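You operate a simulated robot arm through the tools that you are given. There is no shell and no other tool. Be economical: measure what you need, move in short steps, check, and stop when the job is done.

You run a simulated robot arm. Do the job below in one go: nothing can be reset, and whatever is moved stays where it is left.

## Task
Light the large lamp from the long board with the dial at 3, then stand it in the low crate.
Fine: in the round socket; push the brass bar in before switching on, switch off before drawing it back; no higher number, and leave the dial there; never lift hot glass.

It is judged by the outcome, as a careful person would: the job done as asked, and still so three seconds after it is handed in. It fails if anything else is knocked over, pushed out of place, dropped, spilled or broken.

## Robot
A 6-joint arm with a two-finger parallel gripper, fixed in place. Base frame: the origin is at the foot of the arm, x ahead of it, y to its left, z up. Readings come in cm, degrees, newtons and seconds.
With the tool pointing down near the work surface it reaches from about 26 to 68 cm from the base axis. Its first joint turns from -66.0 to 66.0 degrees. Payload 2.9 kg.
The TCP is the grasp point between the finger pads, 3 cm short of the fingertips. In the tool frame z runs along the fingers and y along their closing line. The gripper opens to 11 cm. The fingers are 2 cm wide and 1 cm thick; the gripper's body (4.8 by 11.2 cm) begins 5.5 cm behind the TCP.
Orientation is that of the tool frame in the base frame, as a unit quaternion [w, x, y, z]. With the fingers straight down and closing along the base's y, the tool's x points along the base's -x, its y along +y and its z along -z.

## Interface
- The arm moves only by the tool nudge_tool. Its argument "steps" is a list that holds one entry, the list of rows, each a list of 7 numbers: the finger opening in cm, from 0 to 11, then the shift along the tool's x, y, z in cm, then the turn, a rotation vector about the tool's x, y, z in degrees. In form: [[[gripper, dx, dy, dz, ax, ay, az], ...]]. A call has 1 to 8 rows; each row shifts and turns the commanded pose from where the row before left it, along the tool's axes as they then stand. A row lasts 0.2 s, in which the tool goes at most 5 cm and 8.6 degrees; a call with a longer step from one row to the next is refused whole, and so is a gripper value outside its range. A pose out of reach is approached as far as the arm can. The call stops where the force on the tool passes 50 N (or 10 N more than at its start, if that is more) or the arm is blocked; 0.2 s more then pass. Each finger travels about 10.8 cm/s and halts on what it meets, pressing with about 38 N; the grip force reading is that of the motor and also rises with nothing between the fingers. The clock runs only during rows and for 0.2 s after the last one: add rows that do not move to give the fingers time. It gives the time, the measured TCP pose, the force on the tool (base axes), the opening and the grip force at its end, in the units of the frame above (readings bear some noise).
- Cameras (640 x 400 px; columns grow to the right, rows downward): "scene" is fixed at [4.49, 40.61, 139.91]; the picture's right is [-0.92, -0.39, 0.00], its down [-0.19, 0.46, -0.87] and it looks along [0.34, -0.80, -0.50] (base axes); focal length 312 px, centre (320, 200). "wrist" rides on the gripper at [7.2, 1.7, -10.3] in the tool frame; the picture's right is [-0.23, 0.97, 0.00], its down [-0.76, -0.18, -0.62] and it looks along [-0.61, -0.14, 0.78] (tool axes); focal length 222 px, centre (320, 200). There is no depth. A picture from a camera that has moved, and an enlarged one, comes with that camera's place and axes in the base frame and with its lens. The place of the scene camera against the robot may be out by one fixed shift of up to 1.8 cm in any direction.
- get_image(camera): a new picture of that camera. No time passes.
- close_up(camera, box): a new picture of the part [left, top, right, bottom] of that camera's present view, enlarged. No time passes.
- finish_job(): hands the job in; it is judged then, once.

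Go step by step. Nothing tells you positions but the pictures and the camera data: compare them with the known pose of the tool, close in by small moves and look again before you grip or let go. The budget is 120 turns and 64 pictures, counting those below and the enlarged ones. Unless the task says otherwise, let go and move clear before handing in, and close with one line.

The tools are called after "Call:" by a JSON object that holds its "fn" and its "kwargs". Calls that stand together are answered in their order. nudge_tool: Moves the arm, as the interface text tells. Its arguments: {"type":"object","properties":{"steps":{"type":"array"}},"required":["steps"]} The other tools are called the same way: get_image (camera) takes a picture; close_up (camera, box) takes an enlarged picture of a part of a camera's view; finish_job () hands the job in.

At the start:

```text
time_s: 0.0
position: [39.09, 0.99, 117.51]
ee_rot: [0.0, 0.0, 1.0, 0.0]
ft_force: [0.0, -0.2, -0.6]
finger_gap: 11.0
finger_force: 0.0
```

scene: 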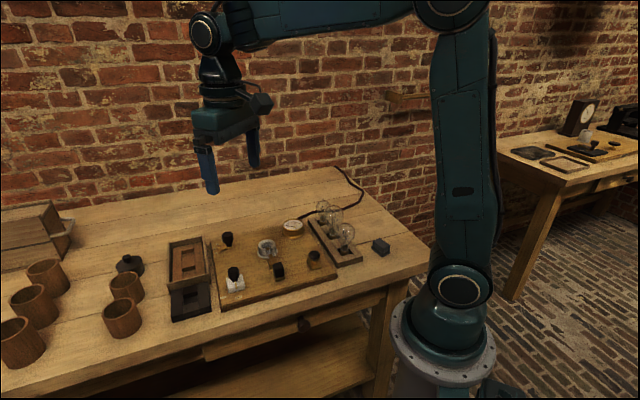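
wrist: 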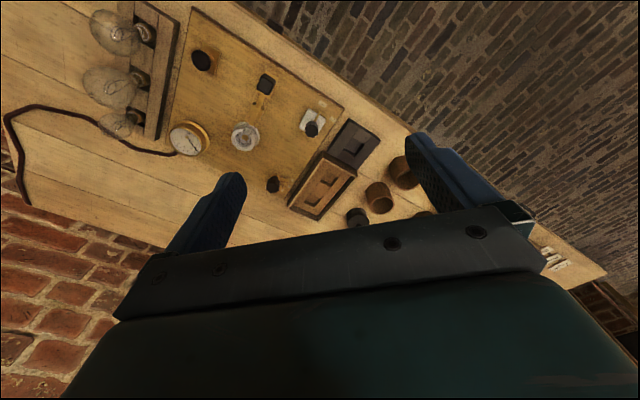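

I see a bench with a board of controls, a rack of lamps ("long board"), a crate and cups. I'll look closer before moving.

Call:
{"fn": "close_up", "kwargs": {"camera": "scene", "box": [200, 190, 400, 315]}}

Call:
{"fn": "close_up", "kwargs": {"camera": "scene", "box": [0, 190, 220, 370]}}

Call:
{"fn": "close_up", "kwargs": {"camera": "wrist", "box": [60, 0, 440, 237]}}

```text
3.20 times, centred on (300, 252) of scene
camera zoom: at [4.49, 40.61, 139.91], right [-0.92, -0.39, 0.0], down [-0.19, 0.46, -0.87], along [0.34, -0.8, -0.5], focal length 998 px, centre (384, 32)
```

zoom: 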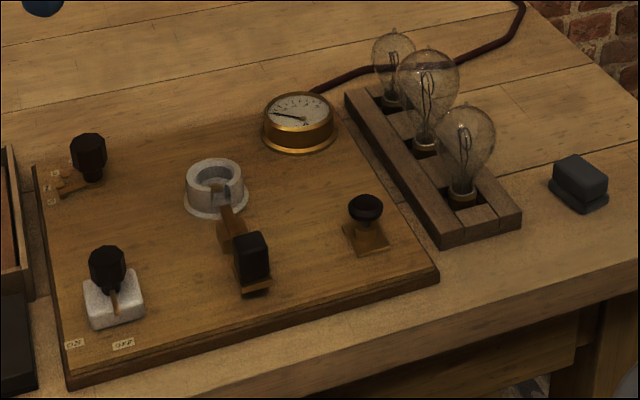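

```text
2.22 times, centred on (110, 280) of scene
camera zoom: at [4.49, 40.61, 139.91], right [-0.92, -0.39, 0.0], down [-0.19, 0.46, -0.87], along [0.34, -0.8, -0.5], focal length 693 px, centre (787, 22)
```

zoom: 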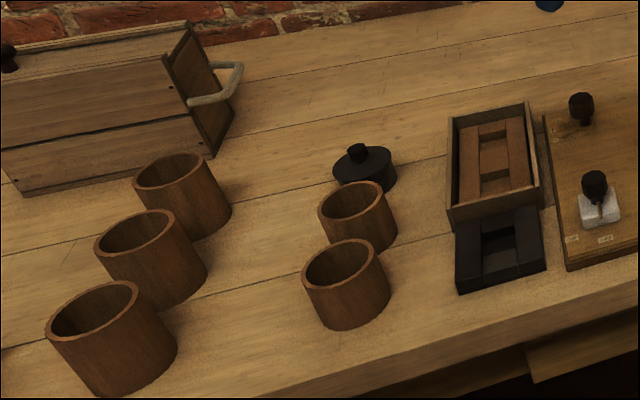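

```text
1.68 times, centred on (250, 118) of wrist
camera zoom: at [31.93, 2.76, 127.94], right [0.23, 0.97, 0.0], down [0.76, -0.18, 0.62], along [0.61, -0.14, -0.78], focal length 374 px, centre (438, 337)
```

zoom: 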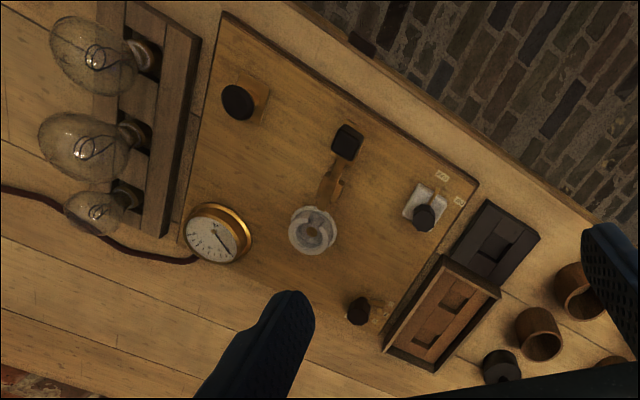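

The board is turned about 45° to the base; the socket is near (46,-16) and the rack near (32,-30). I'll move above the board for a closer wrist view.

Call:
{"fn": "nudge_tool", "kwargs": {"steps": [[[11, -1.83, -2.33, 2.9, 0, 0, 0], [11, -1.83, -2.33, 2.9, 0, 0, 0], [11, -1.83, -2.33, 2.9, 0, 0, 0], [11, -1.83, -2.33, 2.9, 0, 0, 0], [11, -1.83, -2.33, 2.9, 0, 0, 0], [11, -1.83, -2.33, 2.9, 0, 0, 0]]]}}

Call:
{"fn": "get_image", "kwargs": {"camera": "wrist"}}

```text
time_s: 1.4
position: [49.83, -13.0, 100.06]
ee_rot: [0.001, 0.001, 1.0, 0.0]
ft_force: [0.0, 0.0, 0.4]
finger_gap: 11.0
finger_force: 0.0
```

```text
58 pictures are left
camera wrist: at [42.81, -11.36, 110.39], right [0.23, 0.97, 0.0], down [0.76, -0.18, 0.62], along [0.61, -0.14, -0.78], focal length 222 px, centre (320, 200)
```

wrist: 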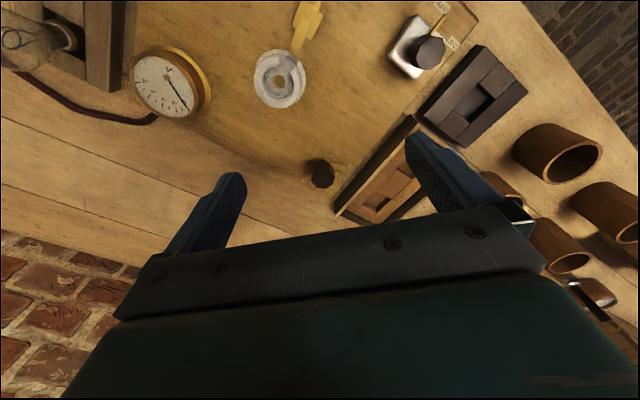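

Call:
{"fn": "close_up", "kwargs": {"camera": "wrist", "box": [220, 0, 540, 200]}}

Call:
{"fn": "close_up", "kwargs": {"camera": "wrist", "box": [280, 140, 376, 200]}}

Call:
{"fn": "close_up", "kwargs": {"camera": "scene", "box": [205, 225, 265, 300]}}

```text
2.00 times, centred on (380, 100) of wrist
camera zoom: at [42.81, -11.36, 110.39], right [0.23, 0.97, 0.0], down [0.76, -0.18, 0.62], along [0.61, -0.14, -0.78], focal length 444 px, centre (200, 400)
```

zoom: 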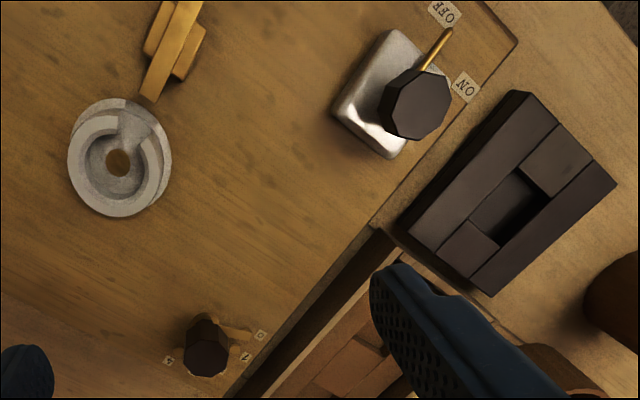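

```text
6.67 times, centred on (328, 170) of wrist
camera zoom: at [42.81, -11.36, 110.39], right [0.23, 0.97, 0.0], down [0.76, -0.18, 0.62], along [0.61, -0.14, -0.78], focal length 1481 px, centre (267, 400)
```

zoom: 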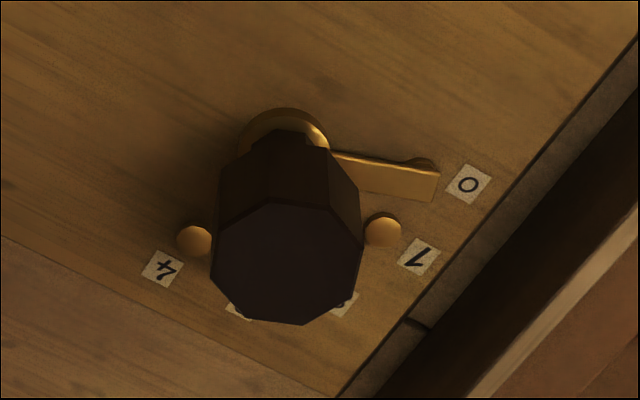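

```text
5.33 times, centred on (235, 262) of scene
camera zoom: at [4.49, 40.61, 139.91], right [-0.92, -0.39, 0.0], down [-0.19, 0.46, -0.87], along [0.34, -0.8, -0.5], focal length 1663 px, centre (773, -133)
```

zoom: 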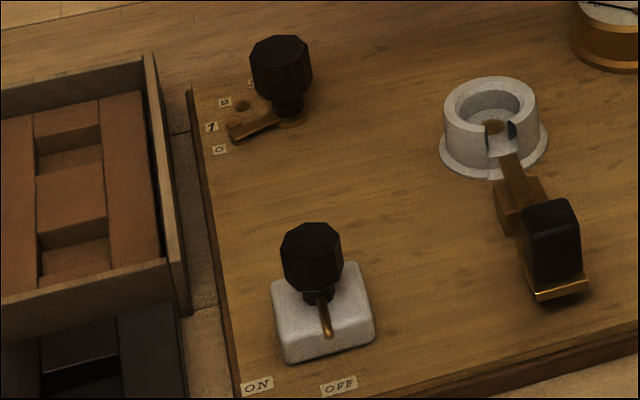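

The dial reads 0 with about 30° between numbers (3 is a −90° turn). The switch is at OFF. Next I look at the lamps from nearer.

Call:
{"fn": "nudge_tool", "kwargs": {"steps": [[[11, 0, 0, -4, 0, 0, 0], [11, 0, 0, -4, 0, 0, 0], [11, 2.76, -2.6, 0, 0, 0, 0], [11, 2.76, -2.6, 0, 0, 0, 0], [11, 2.76, -2.6, 0, 0, 0, 0], [11, 2.76, -2.6, 0, 0, 0, 0], [11, 2.76, -2.6, 0, 0, 0, 0]]]}}

Call:
{"fn": "close_up", "kwargs": {"camera": "wrist", "box": [160, 0, 480, 200]}}

Call:
{"fn": "close_up", "kwargs": {"camera": "scene", "box": [300, 190, 396, 270]}}

```text
time_s: 3.0
position: [36.27, -25.99, 108.03]
ee_rot: [-0.001, -0.001, 1.0, 0.0]
ft_force: [0.4, 0.1, 0.1]
finger_gap: 11.0
finger_force: 0.1
```

```text
2.00 times, centred on (320, 100) of wrist
camera zoom: at [29.06, -24.18, 118.46], right [0.23, 0.97, 0.0], down [0.76, -0.18, 0.62], along [0.61, -0.14, -0.78], focal length 444 px, centre (320, 400)
```

zoom: 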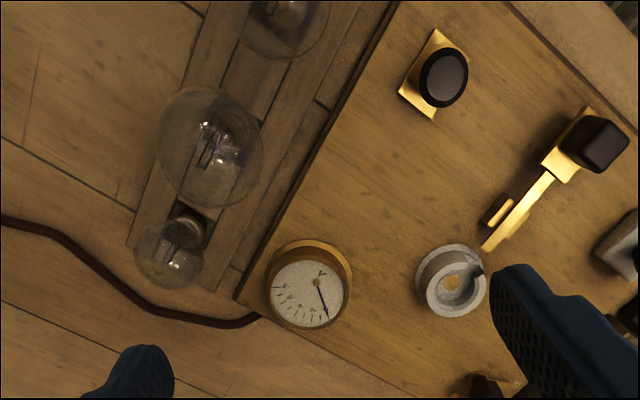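

```text
5.00 times, centred on (348, 230) of scene
camera zoom: at [4.49, 40.61, 139.91], right [-0.92, -0.39, 0.0], down [-0.19, 0.46, -0.87], along [0.34, -0.8, -0.5], focal length 1559 px, centre (180, 50)
```

zoom: 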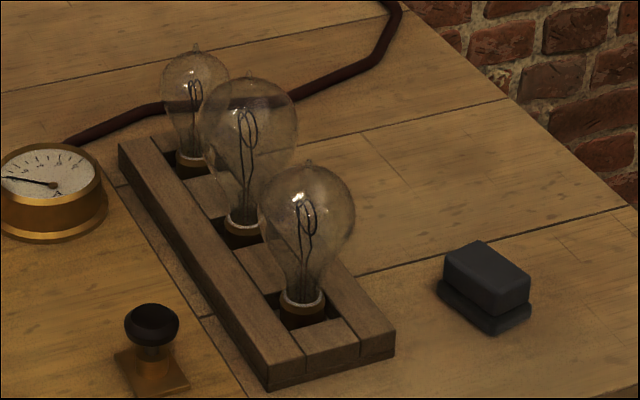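

The middle lamp is the largest (≈5.8 cm globe). I'll turn the gripper 45° so it closes across the rack and look from there.

Call:
{"fn": "nudge_tool", "kwargs": {"steps": [[[11, 0, 0, 0, 0, 0, -7.5], [11, 0, 0, 0, 0, 0, -7.5], [11, 0, 0, 0, 0, 0, -7.5], [11, 0, 0, 0, 0, 0, -7.5], [11, 0, 0, 0, 0, 0, -7.5], [11, 0, 0, 0, 0, 0, -7.5], [11, 0, 0, 0, 0, 0, 0]]]}}

Call:
{"fn": "get_image", "kwargs": {"camera": "wrist"}}

```text
time_s: 4.6
position: [36.37, -25.93, 108.2]
ee_rot: [0.0, -0.384, 0.924, 0.0]
ft_force: [-0.3, -0.1, -0.8]
finger_gap: 11.02
finger_force: 0.1
```

```text
52 pictures are left
camera wrist: at [30.04, -29.83, 118.54], right [-0.53, 0.85, 0.0], down [0.66, 0.41, 0.62], along [0.53, 0.33, -0.78], focal length 222 px, centre (320, 200)
```

wrist: 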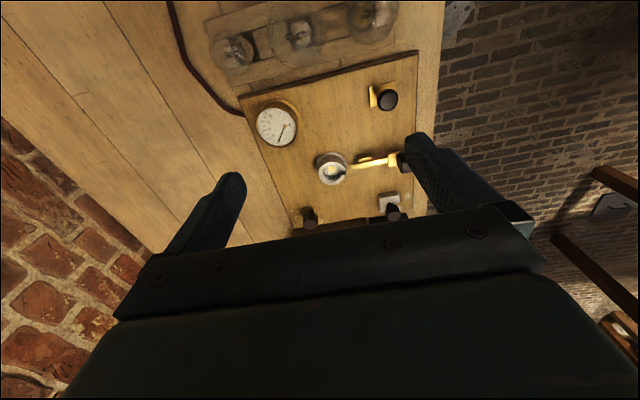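

The largest globe triangulates to about (32.1, −31.4, 89). I turned the wrong way for closing across the rack, so I turn 90° back.

Call:
{"fn": "nudge_tool", "kwargs": {"steps": [[[11, 0, 0, 0, 0, 0, 8.2], [11, 0, 0, 0, 0, 0, 8.2], [11, 0, 0, 0, 0, 0, 8.2], [11, 0, 0, 0, 0, 0, 8.2], [11, 0, 0, 0, 0, 0, 8.2], [11, 0, 0, 0, 0, 0, 8.2], [11, 0, 0, 0, 0, 0, 8.2], [11, 0, 0, 0, 0, 0, 8.2]]]}}

Call:
{"fn": "nudge_tool", "kwargs": {"steps": [[[11, 0, 0, 0, 0, 0, 8.13], [11, 0, 0, 0, 0, 0, 8.13], [11, 0, 0, 0, 0, 0, 8.13], [11, 0, 0, 0, 0, 0, 0]]]}}

```text
time_s: 6.4
position: [36.33, -26.04, 108.18]
ee_rot: [0.0, 0.18, 0.984, 0.0]
ft_force: [-0.3, 0.6, -0.2]
finger_gap: 11.01
finger_force: 0.1
```

```text
time_s: 7.4
position: [36.27, -25.88, 108.14]
ee_rot: [0.0, 0.383, 0.924, 0.0]
ft_force: [-0.8, 0.1, -0.5]
finger_gap: 11.02
finger_force: 0.0
```

Call:
{"fn": "nudge_tool", "kwargs": {"steps": [[[11, -0.46, -3.43, 1.0, 0, 0, 0], [11, -0.46, -3.43, 1.0, 0, 0, 0], [11, 0, 0, 0, 0, 0, 0]]]}}

Call:
{"fn": "get_image", "kwargs": {"camera": "wrist"}}

```text
time_s: 8.2
position: [32.12, -31.52, 106.18]
ee_rot: [0.0, 0.382, 0.924, 0.0]
ft_force: [0.4, -0.1, 0.6]
finger_gap: 11.0
finger_force: 0.1
```

```text
51 pictures are left
camera wrist: at [28.22, -25.14, 116.59], right [0.85, 0.53, 0.0], down [0.41, -0.66, 0.62], along [0.33, -0.53, -0.78], focal length 222 px, centre (320, 200)
```

wrist: 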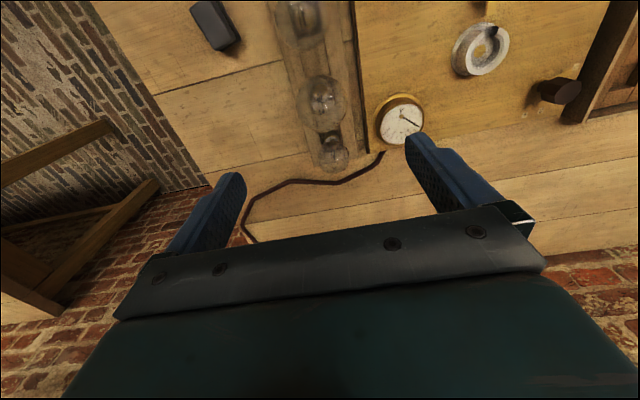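

Well aligned over the large lamp. I descend partway and check.

Call:
{"fn": "nudge_tool", "kwargs": {"steps": [[[11, 0, 0.1, 3, 0, 0, 0], [11, 0, 0.1, 3, 0, 0, 0], [11, 0, 0, 3, 0, 0, 0], [11, 0, 0, 2.5, 0, 0, 0], [11, 0, 0, 0, 0, 0, 0]]]}}

Call:
{"fn": "get_image", "kwargs": {"camera": "wrist"}}

Call:
{"fn": "close_up", "kwargs": {"camera": "scene", "box": [300, 180, 396, 270]}}

```text
time_s: 9.4
position: [32.22, -31.35, 94.61]
ee_rot: [0.0, 0.383, 0.924, 0.0]
ft_force: [-1.1, -0.2, -0.8]
finger_gap: 11.01
finger_force: 0.1
```

```text
50 pictures are left
camera wrist: at [28.34, -24.95, 105.03], right [0.85, 0.53, 0.0], down [0.41, -0.66, 0.62], along [0.33, -0.53, -0.78], focal length 222 px, centre (320, 200)
```

wrist: 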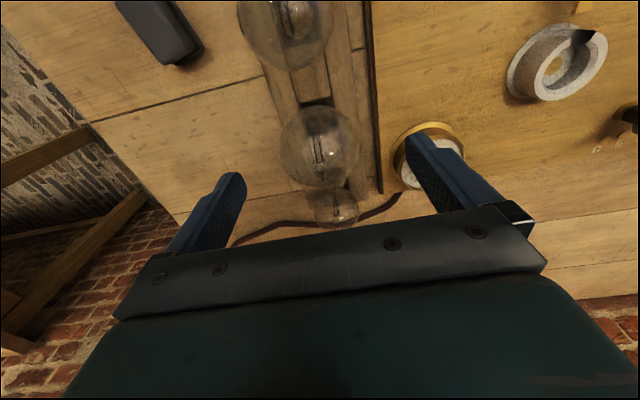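

```text
4.44 times, centred on (348, 225) of scene
camera zoom: at [4.49, 40.61, 139.91], right [-0.92, -0.39, 0.0], down [-0.19, 0.46, -0.87], along [0.34, -0.8, -0.5], focal length 1386 px, centre (196, 89)
```

zoom: 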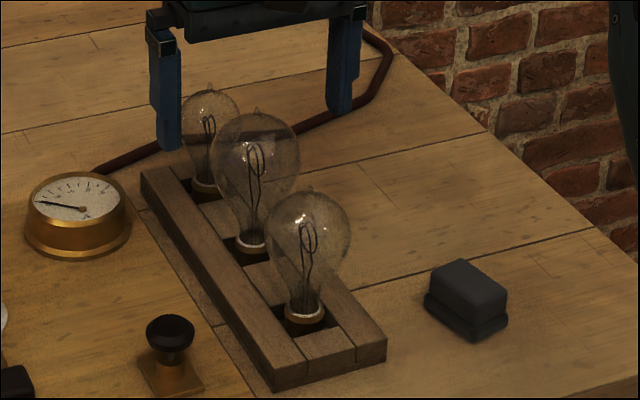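

Call:
{"fn": "nudge_tool", "kwargs": {"steps": [[[9.5, 0, 0, 2.5, 0, 0, 0], [9, 0, 0, 2.5, 0, 0, 0], [9, 0, 0, 0.6, 0, 0, 0], [9, 0, 0, 0, 0, 0, 0]]]}}

Call:
{"fn": "get_image", "kwargs": {"camera": "wrist"}}

Call:
{"fn": "close_up", "kwargs": {"camera": "scene", "box": [300, 180, 396, 270]}}

```text
time_s: 10.4
position: [32.33, -31.32, 88.95]
ee_rot: [0.0, 0.383, 0.924, -0.001]
ft_force: [0.4, -0.5, -0.5]
finger_gap: 9.01
finger_force: 0.1
```

```text
48 pictures are left
camera wrist: at [28.42, -24.96, 99.37], right [0.85, 0.53, 0.0], down [0.41, -0.66, 0.62], along [0.33, -0.53, -0.78], focal length 222 px, centre (320, 200)
```

wrist: 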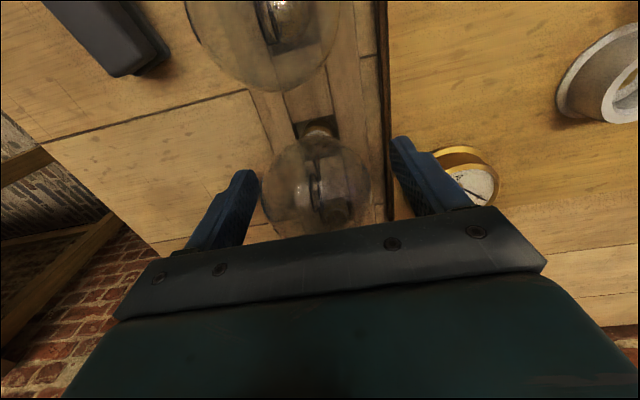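

```text
4.44 times, centred on (348, 225) of scene
camera zoom: at [4.49, 40.61, 139.91], right [-0.92, -0.39, 0.0], down [-0.19, 0.46, -0.87], along [0.34, -0.8, -0.5], focal length 1386 px, centre (196, 89)
```

zoom: 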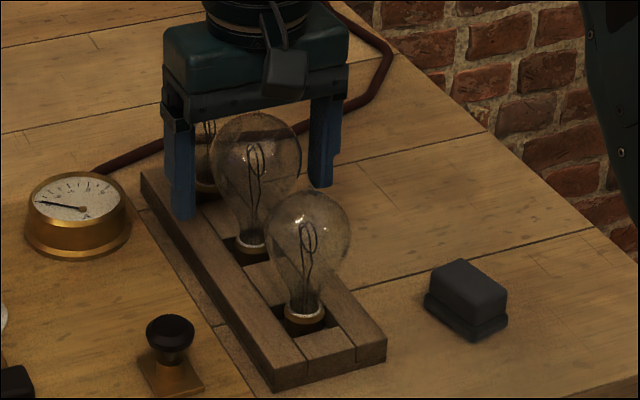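

The globe sits right at the grasp point. Closing on it.

Call:
{"fn": "nudge_tool", "kwargs": {"steps": [[[7, 0, 0, 0, 0, 0, 0], [6, 0, 0, 0, 0, 0, 0], [5, 0, 0, 0, 0, 0, 0], [4.5, 0, 0, 0, 0, 0, 0], [4.5, 0, 0, 0, 0, 0, 0]]]}}

```text
time_s: 11.6
position: [32.37, -31.3, 88.97]
ee_rot: [0.0, 0.383, 0.924, -0.001]
ft_force: [0.2, -0.4, -0.7]
finger_gap: 5.87
finger_force: 29.5
```

Gripped at 5.9 cm. Lifting straight up.

Call:
{"fn": "nudge_tool", "kwargs": {"steps": [[[4.5, 0, 0, -1, 0, 0, 0], [4.5, 0, 0, -2, 0, 0, 0], [4.5, 0, 0, -3, 0, 0, 0], [4.5, 0, 0, -4, 0, 0, 0], [4.5, 0, 0, -3, 0, 0, 0], [4.5, 0, 0, 0, 0, 0, 0]]]}}

Call:
{"fn": "close_up", "kwargs": {"camera": "scene", "box": [280, 130, 400, 270]}}

Call:
{"fn": "get_image", "kwargs": {"camera": "wrist"}}

```text
time_s: 13.0
position: [32.29, -31.39, 102.06]
ee_rot: [0.0, 0.383, 0.924, 0.0]
ft_force: [0.1, 0.4, -1.2]
finger_gap: 5.84
finger_force: 29.2
```

```text
2.86 times, centred on (340, 200) of scene
camera zoom: at [4.49, 40.61, 139.91], right [-0.92, -0.39, 0.0], down [-0.19, 0.46, -0.87], along [0.34, -0.8, -0.5], focal length 891 px, centre (263, 200)
```

zoom: 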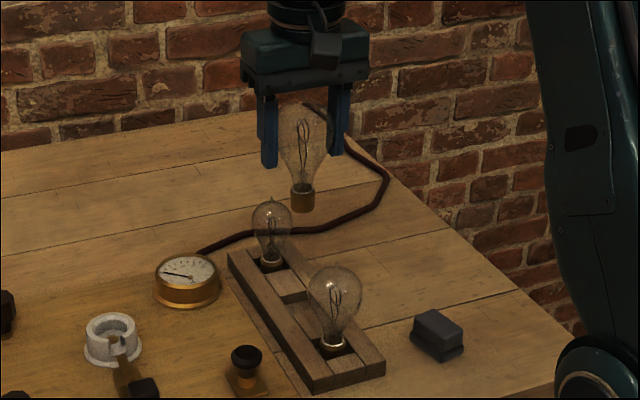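

```text
45 pictures are left
camera wrist: at [28.42, -25.01, 112.5], right [0.85, 0.53, 0.0], down [0.41, -0.66, 0.62], along [0.33, -0.53, -0.78], focal length 222 px, centre (320, 200)
```

wrist: 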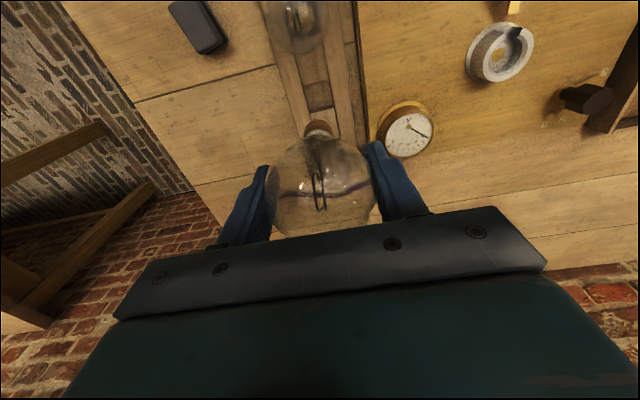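

Lamp held upright, base about 7.5 cm below the grasp point. Carrying it to above the socket, about (46.6, −16.7).

Call:
{"fn": "nudge_tool", "kwargs": {"steps": [[[4.5, 0.06, 4.1, 0, 0, 0, 0], [4.5, 0.06, 4.1, 0, 0, 0, 0], [4.5, 0.06, 4.1, 0, 0, 0, 0], [4.5, 0.06, 4.1, 0, 0, 0, 0], [4.5, 0.06, 4.1, 0, 0, 0, 0], [4.5, 0, 0, 0, 0, 0, 0], [4.5, 0, 0, 3, 0, 0, 0], [4.5, 0, 0, 0, 0, 0, 0]]]}}

Call:
{"fn": "get_image", "kwargs": {"camera": "wrist"}}

Call:
{"fn": "close_up", "kwargs": {"camera": "scene", "box": [200, 130, 340, 300]}}

```text
time_s: 14.8
position: [46.69, -16.59, 99.01]
ee_rot: [-0.001, 0.383, 0.924, 0.0]
ft_force: [-0.1, 0.9, -0.8]
finger_gap: 5.86
finger_force: 30.4
```

```text
44 pictures are left
camera wrist: at [42.77, -10.29, 109.4], right [0.85, 0.53, 0.0], down [0.41, -0.66, 0.62], along [0.33, -0.53, -0.78], focal length 222 px, centre (320, 200)
```

wrist: 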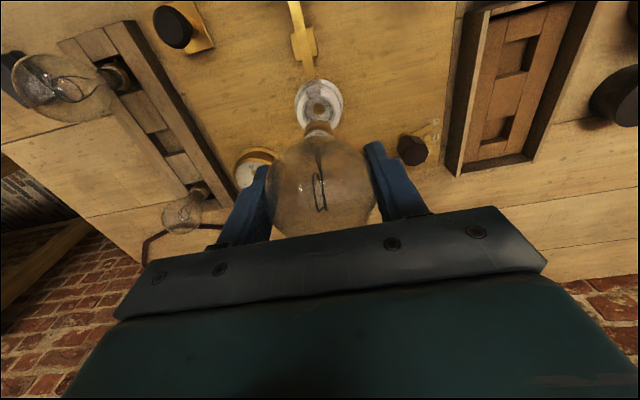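

```text
2.35 times, centred on (270, 215) of scene
camera zoom: at [4.49, 40.61, 139.91], right [-0.92, -0.39, 0.0], down [-0.19, 0.46, -0.87], along [0.34, -0.8, -0.5], focal length 734 px, centre (438, 165)
```

zoom: 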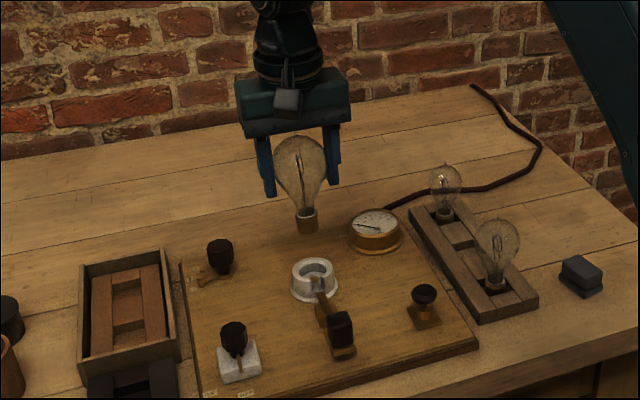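

Call:
{"fn": "close_up", "kwargs": {"camera": "wrist", "box": [270, 60, 370, 150]}}

```text
4.44 times, centred on (320, 105) of wrist
camera zoom: at [42.77, -10.29, 109.4], right [0.85, 0.53, 0.0], down [0.41, -0.66, 0.62], along [0.33, -0.53, -0.78], focal length 987 px, centre (320, 622)
```

zoom: 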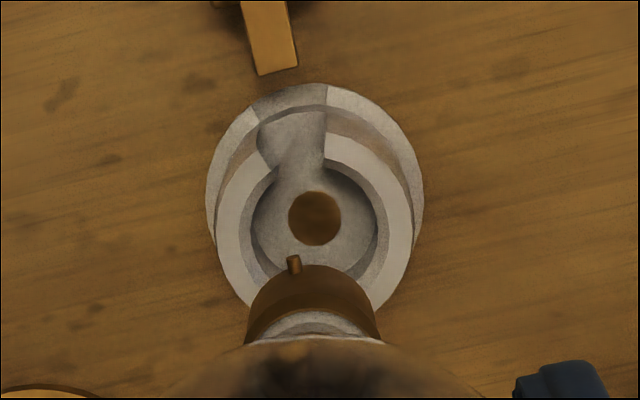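

The base has a small pin that already faces the socket's slot. I shift 0.35 cm, lower to just above the socket and look again.

Call:
{"fn": "nudge_tool", "kwargs": {"steps": [[[4.5, -0.35, 0, 1.5, 0, 0, 0], [4.5, 0, 0, 2, 0, 0, 0], [4.5, 0, 0, 1.5, 0, 0, 0], [4.5, 0, 0, 0, 0, 0, 0]]]}}

Call:
{"fn": "close_up", "kwargs": {"camera": "wrist", "box": [260, 40, 380, 150]}}

Call:
{"fn": "close_up", "kwargs": {"camera": "scene", "box": [230, 190, 310, 280]}}

```text
time_s: 15.8
position: [46.94, -16.91, 93.97]
ee_rot: [0.0, 0.383, 0.924, 0.0]
ft_force: [-0.2, 0.1, -1.0]
finger_gap: 5.85
finger_force: 30.3
```

```text
3.64 times, centred on (320, 95) of wrist
camera zoom: at [42.98, -10.55, 104.42], right [0.85, 0.53, 0.0], down [0.41, -0.66, 0.62], along [0.33, -0.53, -0.78], focal length 808 px, centre (320, 582)
```

zoom: 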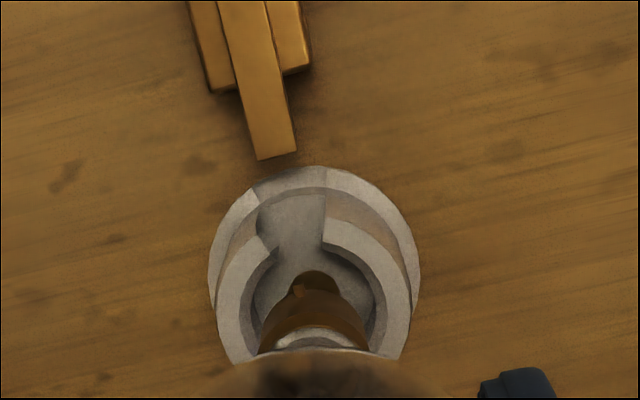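

```text
4.44 times, centred on (270, 235) of scene
camera zoom: at [4.49, 40.61, 139.91], right [-0.92, -0.39, 0.0], down [-0.19, 0.46, -0.87], along [0.34, -0.8, -0.5], focal length 1386 px, centre (542, 44)
```

zoom: 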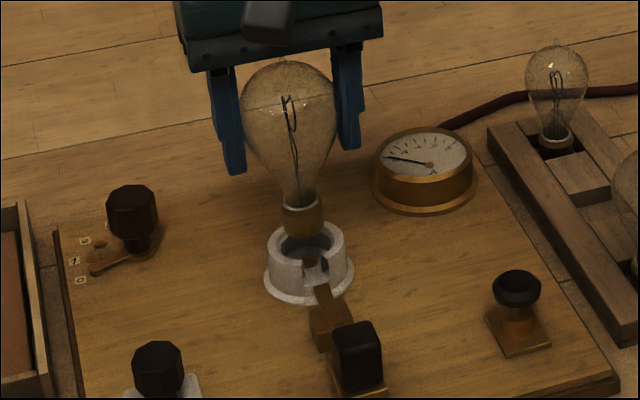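

Lined up with the socket, pin over the slot. Lowering slowly.

Call:
{"fn": "nudge_tool", "kwargs": {"steps": [[[4.5, -0.12, 0, 0.8, 0, 0, 0], [4.5, 0, 0, 0.8, 0, 0, 0], [4.5, 0, 0, 0.7, 0, 0, 0], [4.5, 0, 0, 0.5, 0, 0, 0], [4.5, 0, 0, 0, 0, 0, 0]]]}}

Call:
{"fn": "close_up", "kwargs": {"camera": "wrist", "box": [260, 40, 380, 150]}}

Call:
{"fn": "close_up", "kwargs": {"camera": "scene", "box": [230, 190, 310, 280]}}

```text
time_s: 17.0
position: [46.94, -16.89, 91.38]
ee_rot: [0.001, 0.383, 0.924, 0.0]
ft_force: [-7.6, 3.1, 19.7]
finger_gap: 5.86
finger_force: 30.0
```

```text
3.64 times, centred on (320, 95) of wrist
camera zoom: at [42.95, -10.58, 101.73], right [0.85, 0.53, 0.0], down [0.41, -0.66, 0.62], along [0.33, -0.53, -0.78], focal length 808 px, centre (320, 582)
```

zoom: 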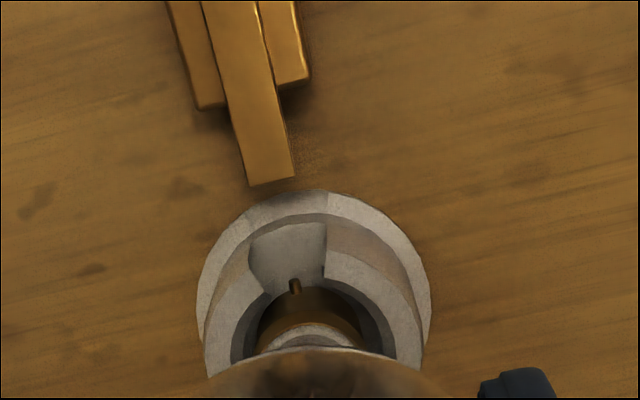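

```text
4.44 times, centred on (270, 235) of scene
camera zoom: at [4.45, 40.62, 139.91], right [-0.92, -0.39, 0.0], down [-0.19, 0.46, -0.87], along [0.34, -0.8, -0.5], focal length 1386 px, centre (542, 44)
```

zoom: 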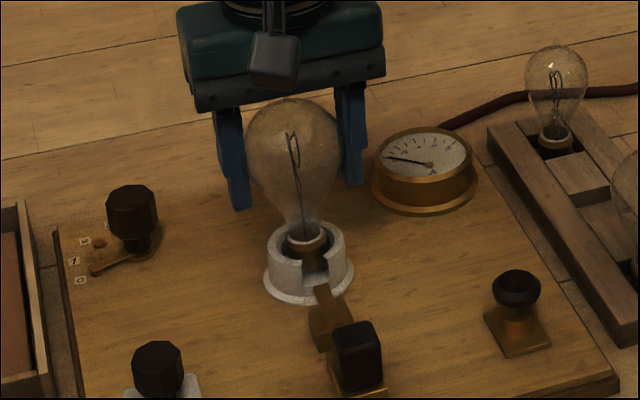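

Call:
{"fn": "close_up", "kwargs": {"camera": "scene", "box": [280, 225, 320, 265]}}

Call:
{"fn": "close_up", "kwargs": {"camera": "wrist", "box": [290, 85, 350, 140]}}

```text
10.00 times, centred on (300, 245) of scene
camera zoom: at [4.45, 40.62, 139.91], right [-0.92, -0.39, 0.0], down [-0.19, 0.46, -0.87], along [0.34, -0.8, -0.5], focal length 3118 px, centre (520, -250)
```

zoom: 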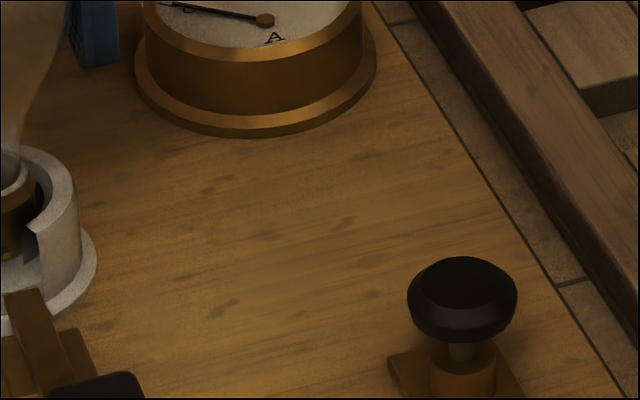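

```text
7.27 times, centred on (320, 112) of wrist
camera zoom: at [42.95, -10.58, 101.73], right [0.85, 0.53, 0.0], down [0.41, -0.66, 0.62], along [0.33, -0.53, -0.78], focal length 1615 px, centre (320, 836)
```

zoom: 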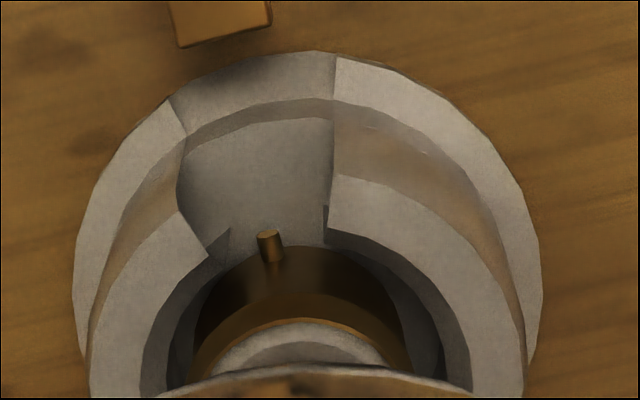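

The cap sits inside the cup with its pin in the slot and is bearing on the floor. I release gently and rise clear.

Call:
{"fn": "nudge_tool", "kwargs": {"steps": [[[4.5, 0, 0, -0.2, 0, 0, 0], [5.5, 0, 0, 0, 0, 0, 0], [6.2, 0, 0, 0, 0, 0, 0], [7, 0, 0, 0, 0, 0, 0], [8.5, 0, 0, 0, 0, 0, 0], [8.5, 0, 0, 0, 0, 0, 0]]]}}

Call:
{"fn": "close_up", "kwargs": {"camera": "scene", "box": [230, 190, 310, 280]}}

```text
time_s: 18.4
position: [46.84, -17.0, 91.39]
ee_rot: [0.0, 0.382, 0.924, 0.001]
ft_force: [0.4, -0.5, -0.1]
finger_gap: 8.51
finger_force: 0.0
```

```text
4.44 times, centred on (270, 235) of scene
camera zoom: at [4.49, 40.61, 139.91], right [-0.92, -0.39, 0.0], down [-0.19, 0.46, -0.87], along [0.34, -0.8, -0.5], focal length 1386 px, centre (542, 44)
```

zoom: 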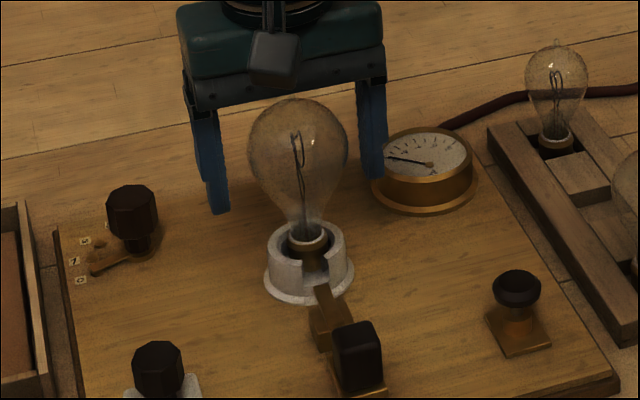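

Lamp stands by itself in the socket. Now up and over to the dial at about (58.3, −14.5), knob top about z 86.5.

Call:
{"fn": "nudge_tool", "kwargs": {"steps": [[[9.5, 0, 0, -3, 0, 0, 0], [9.5, 0, 0, -5, 0, 0, 0], [9.5, 0, 0, -5, 0, 0, 0], [9.5, -2.11, 3.29, 0, 0, 0, 0], [9.5, -2.11, 3.29, 0, 0, 0, 0], [9.5, -2.11, 3.29, 0, 0, 0, 0], [9.5, 0, 0, 4, 0, 0, 0], [9.5, 0, 0, 0, 0, 0, 0]]]}}

Call:
{"fn": "get_image", "kwargs": {"camera": "wrist"}}

Call:
{"fn": "close_up", "kwargs": {"camera": "wrist", "box": [270, 60, 370, 150]}}

```text
time_s: 20.2
position: [58.42, -14.5, 100.41]
ee_rot: [0.001, 0.383, 0.924, 0.0]
ft_force: [0.6, 0.9, 0.1]
finger_gap: 9.51
finger_force: 0.1
```

```text
34 pictures are left
camera wrist: at [54.47, -8.01, 110.85], right [0.85, 0.53, 0.0], down [0.41, -0.66, 0.62], along [0.33, -0.53, -0.78], focal length 222 px, centre (320, 200)
```

wrist: 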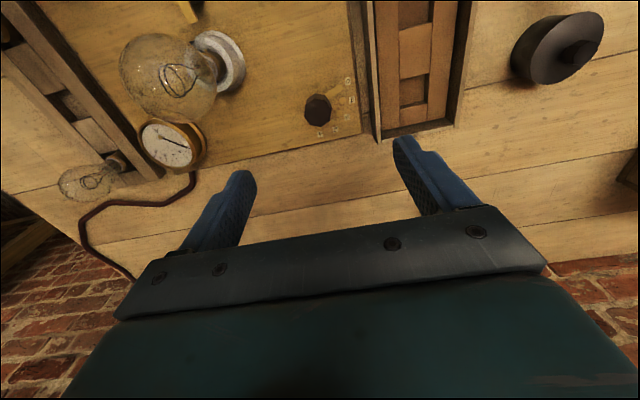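

```text
4.44 times, centred on (320, 105) of wrist
camera zoom: at [54.47, -8.01, 110.85], right [0.85, 0.53, 0.0], down [0.41, -0.66, 0.62], along [0.33, -0.53, -0.78], focal length 987 px, centre (320, 622)
```

zoom: 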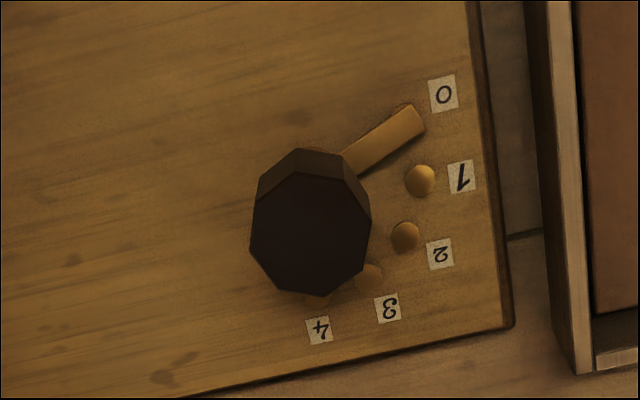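

Clear view: knob flats at about 66°+45k, needed turn is −90°. I'll orient the fingers on flats (closing along 111°) so the turn ends within easy wrist range.

Call:
{"fn": "nudge_tool", "kwargs": {"steps": [[[7, 0, 0, 0, 0, 0, -8.25], [7, 0, 0, 0, 0, 0, -8.25], [7, 0, 0, 0, 0, 0, -8.25], [7, 0, 0, 0, 0, 0, -8.25], [7, 0, 0, 0, 0, 0, -8.25], [6, 0, 0, 0, 0, 0, -8.25], [6, 0, 0, 0, 0, 0, -8.25], [6, 0, 0, 0, 0, 0, -8.25]]]}}

Call:
{"fn": "nudge_tool", "kwargs": {"steps": [[[6, 0, 0, 3, 0, 0, 0], [6, 0, 0, 3, 0, 0, 0], [6, 0, 0, 0, 0, 0, 0]]]}}

Call:
{"fn": "close_up", "kwargs": {"camera": "wrist", "box": [240, 60, 400, 210]}}

```text
time_s: 22.0
position: [58.31, -14.52, 100.47]
ee_rot: [0.0, -0.184, 0.983, 0.0]
ft_force: [0.1, -0.5, 0.2]
finger_gap: 6.01
finger_force: 0.0
```

```text
time_s: 22.8
position: [58.33, -14.46, 94.55]
ee_rot: [0.0, -0.183, 0.983, -0.001]
ft_force: [0.6, 0.5, -0.1]
finger_gap: 6.0
finger_force: 0.1
```

```text
2.67 times, centred on (320, 135) of wrist
camera zoom: at [51.05, -15.49, 104.89], right [-0.14, 0.99, 0.0], down [0.77, 0.11, 0.62], along [0.62, 0.09, -0.78], focal length 592 px, centre (320, 373)
```

zoom: 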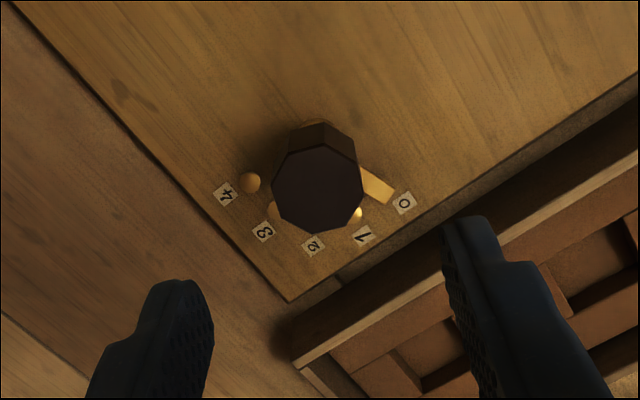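

Centered over the knob, fingers on flats and clear of the crate wall. Lowering around the knob.

Call:
{"fn": "nudge_tool", "kwargs": {"steps": [[[6, 0, 0, 2.5, 0, 0, 0], [5.5, 0, 0, 2.5, 0, 0, 0], [5.5, 0, 0, 1.6, 0, 0, 0], [5.5, 0, 0, 0.5, 0, 0, 0], [5.5, 0, 0, 0, 0, 0, 0]]]}}

Call:
{"fn": "close_up", "kwargs": {"camera": "wrist", "box": [220, 60, 420, 240]}}

Call:
{"fn": "close_up", "kwargs": {"camera": "scene", "box": [190, 180, 290, 280]}}

```text
time_s: 24.0
position: [58.28, -14.56, 87.28]
ee_rot: [0.0, -0.182, 0.983, 0.0]
ft_force: [0.5, 0.4, -0.3]
finger_gap: 5.51
finger_force: 0.1
```

```text
2.22 times, centred on (320, 150) of wrist
camera zoom: at [50.98, -15.46, 97.76], right [-0.14, 0.99, 0.0], down [0.77, 0.11, 0.62], along [0.62, 0.09, -0.78], focal length 494 px, centre (320, 311)
```

zoom: 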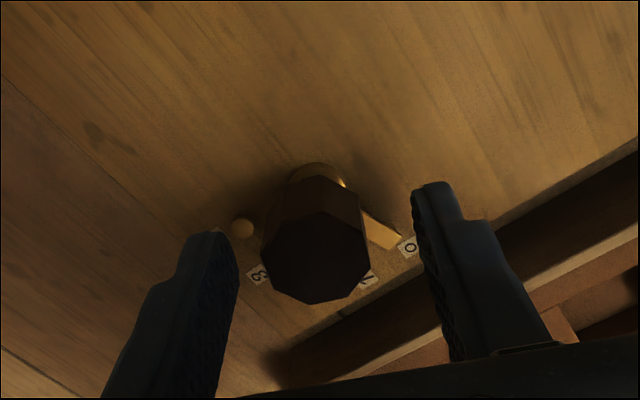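

```text
4.00 times, centred on (240, 230) of scene
camera zoom: at [4.49, 40.61, 139.91], right [-0.92, -0.39, 0.0], down [-0.19, 0.46, -0.87], along [0.34, -0.8, -0.5], focal length 1247 px, centre (640, 80)
```

zoom: 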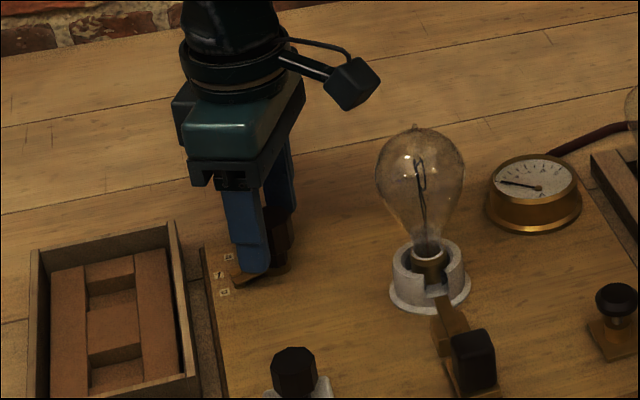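

Call:
{"fn": "nudge_tool", "kwargs": {"steps": [[[4, 0, 0, 0, 0, 0, 0], [3, 0, 0, 0, 0, 0, 0], [2, 0, 0, 0, 0, 0, 0], [1.5, 0, 0, 0, 0, 0, 0], [1.5, 0, 0, 0, 0, 0, 0]]]}}

```text
time_s: 25.2
position: [58.37, -14.63, 87.35]
ee_rot: [0.0, -0.181, 0.983, 0.0]
ft_force: [5.3, -8.1, -3.1]
finger_gap: 2.96
finger_force: 45.4
```

Gripped (2.96 cm). Turning toward 3 in two parts.

Call:
{"fn": "nudge_tool", "kwargs": {"steps": [[[1.5, 0, 0, 0, 0, 0, 7.5], [1.5, 0, 0, 0, 0, 0, 7.5], [1.5, 0, 0, 0, 0, 0, 7.5], [1.5, 0, 0, 0, 0, 0, 7.5], [1.5, 0, 0, 0, 0, 0, 7.5], [1.5, 0, 0, 0, 0, 0, 7.5], [1.5, 0, 0, 0, 0, 0, 7.5], [1.5, 0, 0, 0, 0, 0, 7.5]]]}}

Call:
{"fn": "close_up", "kwargs": {"camera": "wrist", "box": [220, 60, 420, 240]}}

```text
time_s: 27.0
position: [58.28, -14.8, 87.34]
ee_rot: [0.001, 0.337, 0.942, 0.0]
ft_force: [3.7, -25.7, -1.1]
finger_gap: 2.96
finger_force: 45.3
```

```text
2.22 times, centred on (320, 150) of wrist
camera zoom: at [53.82, -8.72, 97.76], right [0.79, 0.61, 0.0], down [0.47, -0.62, 0.62], along [0.38, -0.5, -0.78], focal length 494 px, centre (320, 311)
```

zoom: 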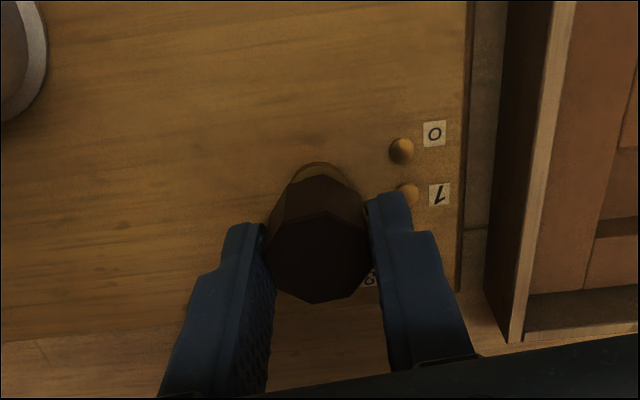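

Some side force shows my centre is off by ~0.25 cm in y; I correct that while turning the remaining 30°.

Call:
{"fn": "nudge_tool", "kwargs": {"steps": [[[1.5, -0.16, -0.19, 0, 0, 0, 7.5], [1.5, 0, 0, 0, 0, 0, 7.5], [1.5, 0, 0, 0, 0, 0, 7.5], [1.5, 0, 0, 0, 0, 0, 7.3], [1.5, 0, 0, 0, 0, 0, 0]]]}}

Call:
{"fn": "close_up", "kwargs": {"camera": "wrist", "box": [220, 60, 420, 240]}}

Call:
{"fn": "close_up", "kwargs": {"camera": "scene", "box": [205, 215, 255, 265]}}

```text
time_s: 28.2
position: [58.29, -14.77, 87.32]
ee_rot: [0.0, 0.566, 0.824, 0.0]
ft_force: [-5.2, -17.0, 12.8]
finger_gap: 2.96
finger_force: 45.1
```

```text
2.22 times, centred on (320, 150) of wrist
camera zoom: at [57.28, -7.32, 97.78], right [0.99, 0.14, 0.0], down [0.11, -0.77, 0.62], along [0.09, -0.62, -0.78], focal length 494 px, centre (320, 311)
```

zoom: 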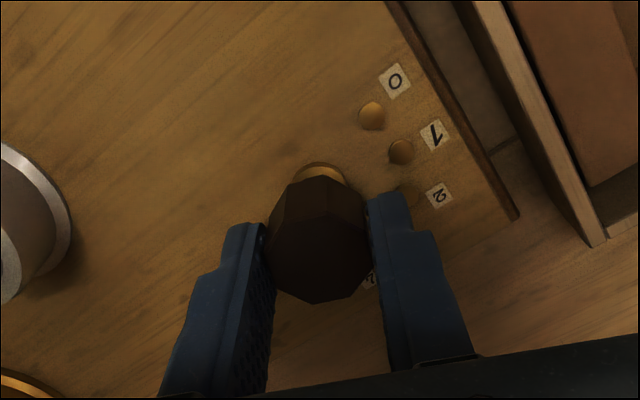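

```text
8.00 times, centred on (230, 240) of scene
camera zoom: at [4.46, 40.57, 139.93], right [-0.92, -0.39, 0.0], down [-0.19, 0.46, -0.87], along [0.34, -0.8, -0.5], focal length 2495 px, centre (1040, -120)
```

zoom: 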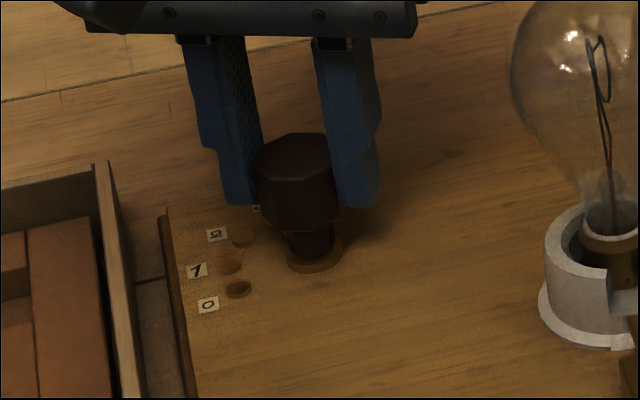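

Turned 90°. Releasing and lifting to read the dial.

Call:
{"fn": "nudge_tool", "kwargs": {"steps": [[[3, 0, 0, 0, 0, 0, 0], [4.5, 0, 0, 0, 0, 0, 0], [5.5, 0, 0, 0, 0, 0, 0], [5.5, 0, 0, -3, 0, 0, 0], [5.5, 0, 0, -4, 0, 0, 0], [5.5, 0, 0, -4, 0, 0, 0], [5.5, 0, 0, 0, 0, 0, 0]]]}}

Call:
{"fn": "close_up", "kwargs": {"camera": "wrist", "box": [260, 60, 380, 170]}}

```text
time_s: 29.8
position: [58.26, -14.71, 98.22]
ee_rot: [0.0, 0.565, 0.825, -0.001]
ft_force: [-0.4, -1.4, 0.1]
finger_gap: 5.51
finger_force: 0.1
```

```text
3.64 times, centred on (320, 115) of wrist
camera zoom: at [57.23, -7.27, 108.78], right [0.99, 0.14, 0.0], down [0.11, -0.77, 0.62], along [0.09, -0.62, -0.78], focal length 808 px, centre (320, 509)
```

zoom: 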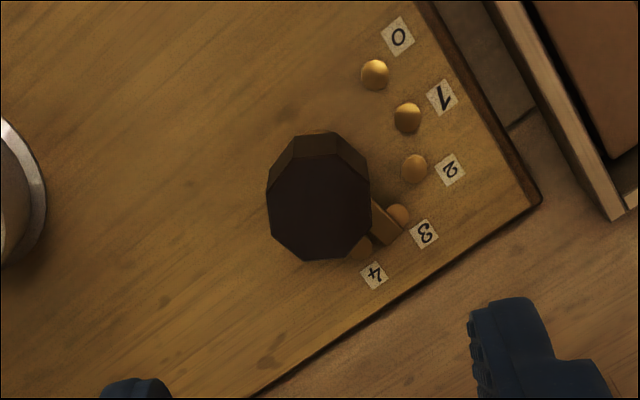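

Call:
{"fn": "close_up", "kwargs": {"camera": "wrist", "box": [315, 90, 385, 145]}}

Call:
{"fn": "close_up", "kwargs": {"camera": "scene", "box": [205, 225, 245, 255]}}

```text
7.27 times, centred on (350, 118) of wrist
camera zoom: at [57.23, -7.27, 108.78], right [0.99, 0.14, 0.0], down [0.11, -0.77, 0.62], along [0.09, -0.62, -0.78], focal length 1615 px, centre (102, 800)
```

zoom: 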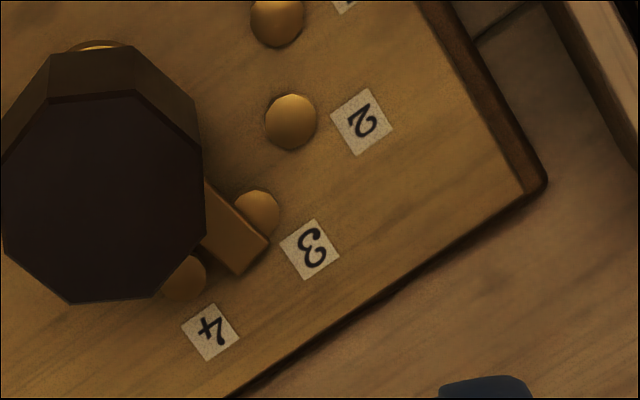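

```text
13.33 times, centred on (225, 240) of scene
camera zoom: at [4.49, 40.61, 139.91], right [-0.92, -0.39, 0.0], down [-0.19, 0.46, -0.87], along [0.34, -0.8, -0.5], focal length 4158 px, centre (1587, -333)
```

zoom: 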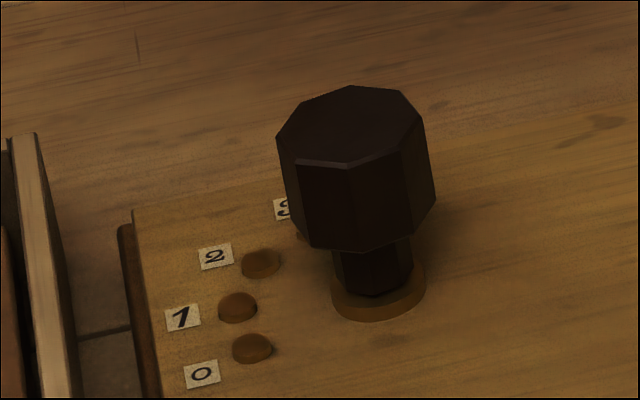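

The pointer sits ~8° past 3 (contacts at 9°, −21°, −52°; arm at about −29°). I'll regrip and turn it back about 8.3°.

Call:
{"fn": "nudge_tool", "kwargs": {"steps": [[[5.5, 0, 0, 4, 0, 0, 0], [5.5, 0, 0, 4, 0, 0, 0], [5.5, 0, 0, 2.9, 0, 0, 0], [4.5, 0, 0, 0, 0, 0, 0], [3, 0, 0, 0, 0, 0, 0], [1.5, 0, 0, 0, 0, 0, 0], [1.5, 0, 0, 0, 0, 0, 0]]]}}

Call:
{"fn": "nudge_tool", "kwargs": {"steps": [[[1.5, 0, 0, 0, 0, 0, -4.2], [1.5, 0, 0, 0, 0, 0, -4.2], [1.5, 0, 0, 0, 0, 0, 0], [3, 0, 0, 0, 0, 0, 0], [5.5, 0, 0, 0, 0, 0, 0], [5.5, 0, 0, -3, 0, 0, 0], [5.5, 0, 0, -4, 0, 0, 0], [5.5, 0, 0, -4, 0, 0, 0]]]}}

Call:
{"fn": "close_up", "kwargs": {"camera": "wrist", "box": [290, 70, 390, 150]}}

```text
time_s: 31.4
position: [58.22, -14.68, 87.45]
ee_rot: [-0.002, 0.565, 0.825, 0.0]
ft_force: [-7.2, -2.8, 0.7]
finger_gap: 2.91
finger_force: 45.5
```

```text
time_s: 33.2
position: [58.13, -14.82, 98.59]
ee_rot: [0.0, 0.503, 0.864, 0.0]
ft_force: [0.0, 0.7, -0.3]
finger_gap: 5.5
finger_force: 0.1
```

```text
5.00 times, centred on (340, 110) of wrist
camera zoom: at [56.19, -7.57, 108.94], right [0.96, 0.28, 0.0], down [0.22, -0.75, 0.62], along [0.18, -0.6, -0.78], focal length 1111 px, centre (220, 650)
```

zoom: 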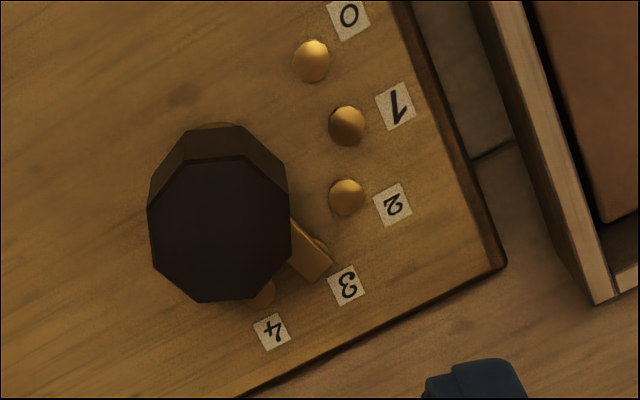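

Dial now reads 3 exactly. Next, the brass bar: I go above its black handle near (38, −8) with fingers closing across the bar.

Call:
{"fn": "nudge_tool", "kwargs": {"steps": [[[8, 0, 0, -2, 0, 0, -7.6], [8, 0, 0, -2, 0, 0, -7.6], [8, 3.76, -1.9, 0, 0, 0, 0], [8, 3.76, -1.9, 0, 0, 0, 0], [8, 3.76, -1.9, 0, 0, 0, 0], [8, 3.76, -1.9, 0, 0, 0, 0], [8, 3.76, -1.9, 0, 0, 0, 0], [8, 0, 0, 4, 0, 0, 0]]]}}

Call:
{"fn": "get_image", "kwargs": {"camera": "wrist"}}

Call:
{"fn": "close_up", "kwargs": {"camera": "scene", "box": [250, 230, 310, 290]}}

```text
time_s: 35.0
position: [38.25, -7.91, 98.27]
ee_rot: [0.0, 0.385, 0.923, -0.001]
ft_force: [-0.8, 0.6, -0.1]
finger_gap: 8.01
finger_force: 0.0
```

```text
22 pictures are left
camera wrist: at [34.4, -1.57, 108.75], right [0.85, 0.53, 0.0], down [0.41, -0.67, 0.62], along [0.33, -0.53, -0.78], focal length 222 px, centre (320, 200)
```

wrist: 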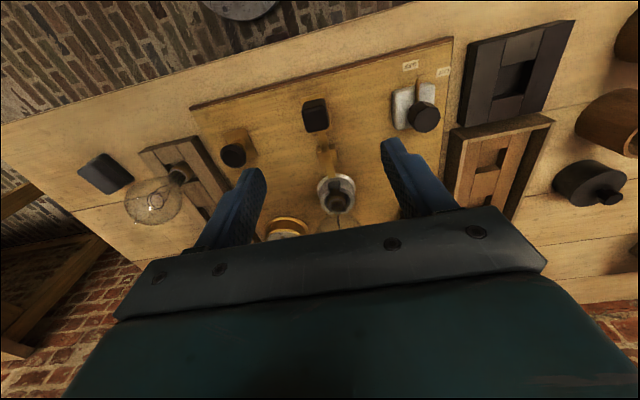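

```text
6.67 times, centred on (280, 260) of scene
camera zoom: at [4.49, 40.61, 139.91], right [-0.92, -0.39, 0.0], down [-0.19, 0.46, -0.87], along [0.34, -0.8, -0.5], focal length 2079 px, centre (587, -200)
```

zoom: 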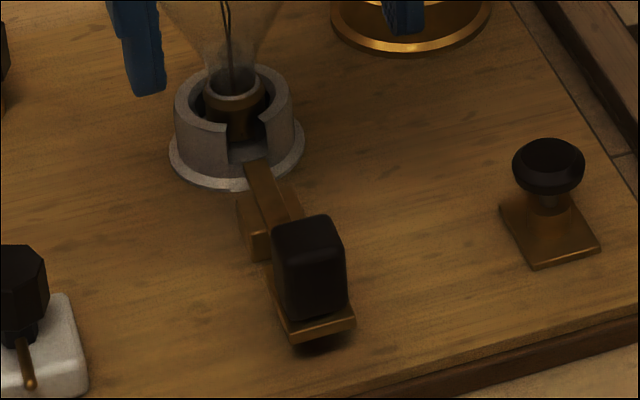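

Call:
{"fn": "nudge_tool", "kwargs": {"steps": [[[6, 0.46, -0.18, 2.5, 0, 0, 0], [6, 0, 0, 3, 0, 0, 0], [6, 0, 0, 2.2, 0, 0, 0], [6, 0, 0, 0, 0, 0, 0]]]}}

Call:
{"fn": "get_image", "kwargs": {"camera": "wrist"}}

```text
time_s: 36.0
position: [37.76, -7.79, 90.73]
ee_rot: [0.0, 0.385, 0.923, 0.0]
ft_force: [-0.3, 0.0, 0.0]
finger_gap: 5.99
finger_force: 0.1
```

```text
20 pictures are left
camera wrist: at [33.97, -1.36, 101.07], right [0.85, 0.53, 0.0], down [0.41, -0.67, 0.62], along [0.33, -0.53, -0.78], focal length 222 px, centre (320, 200)
```

wrist: 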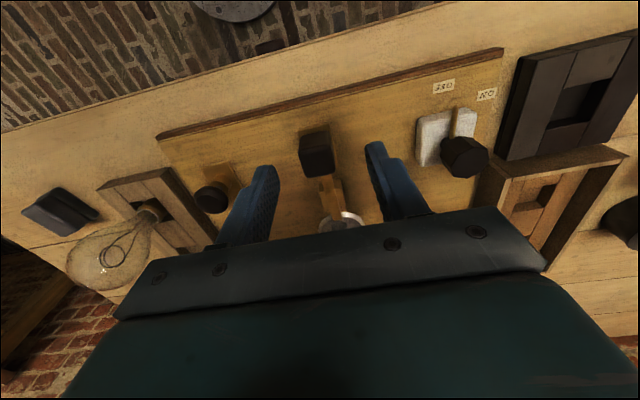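

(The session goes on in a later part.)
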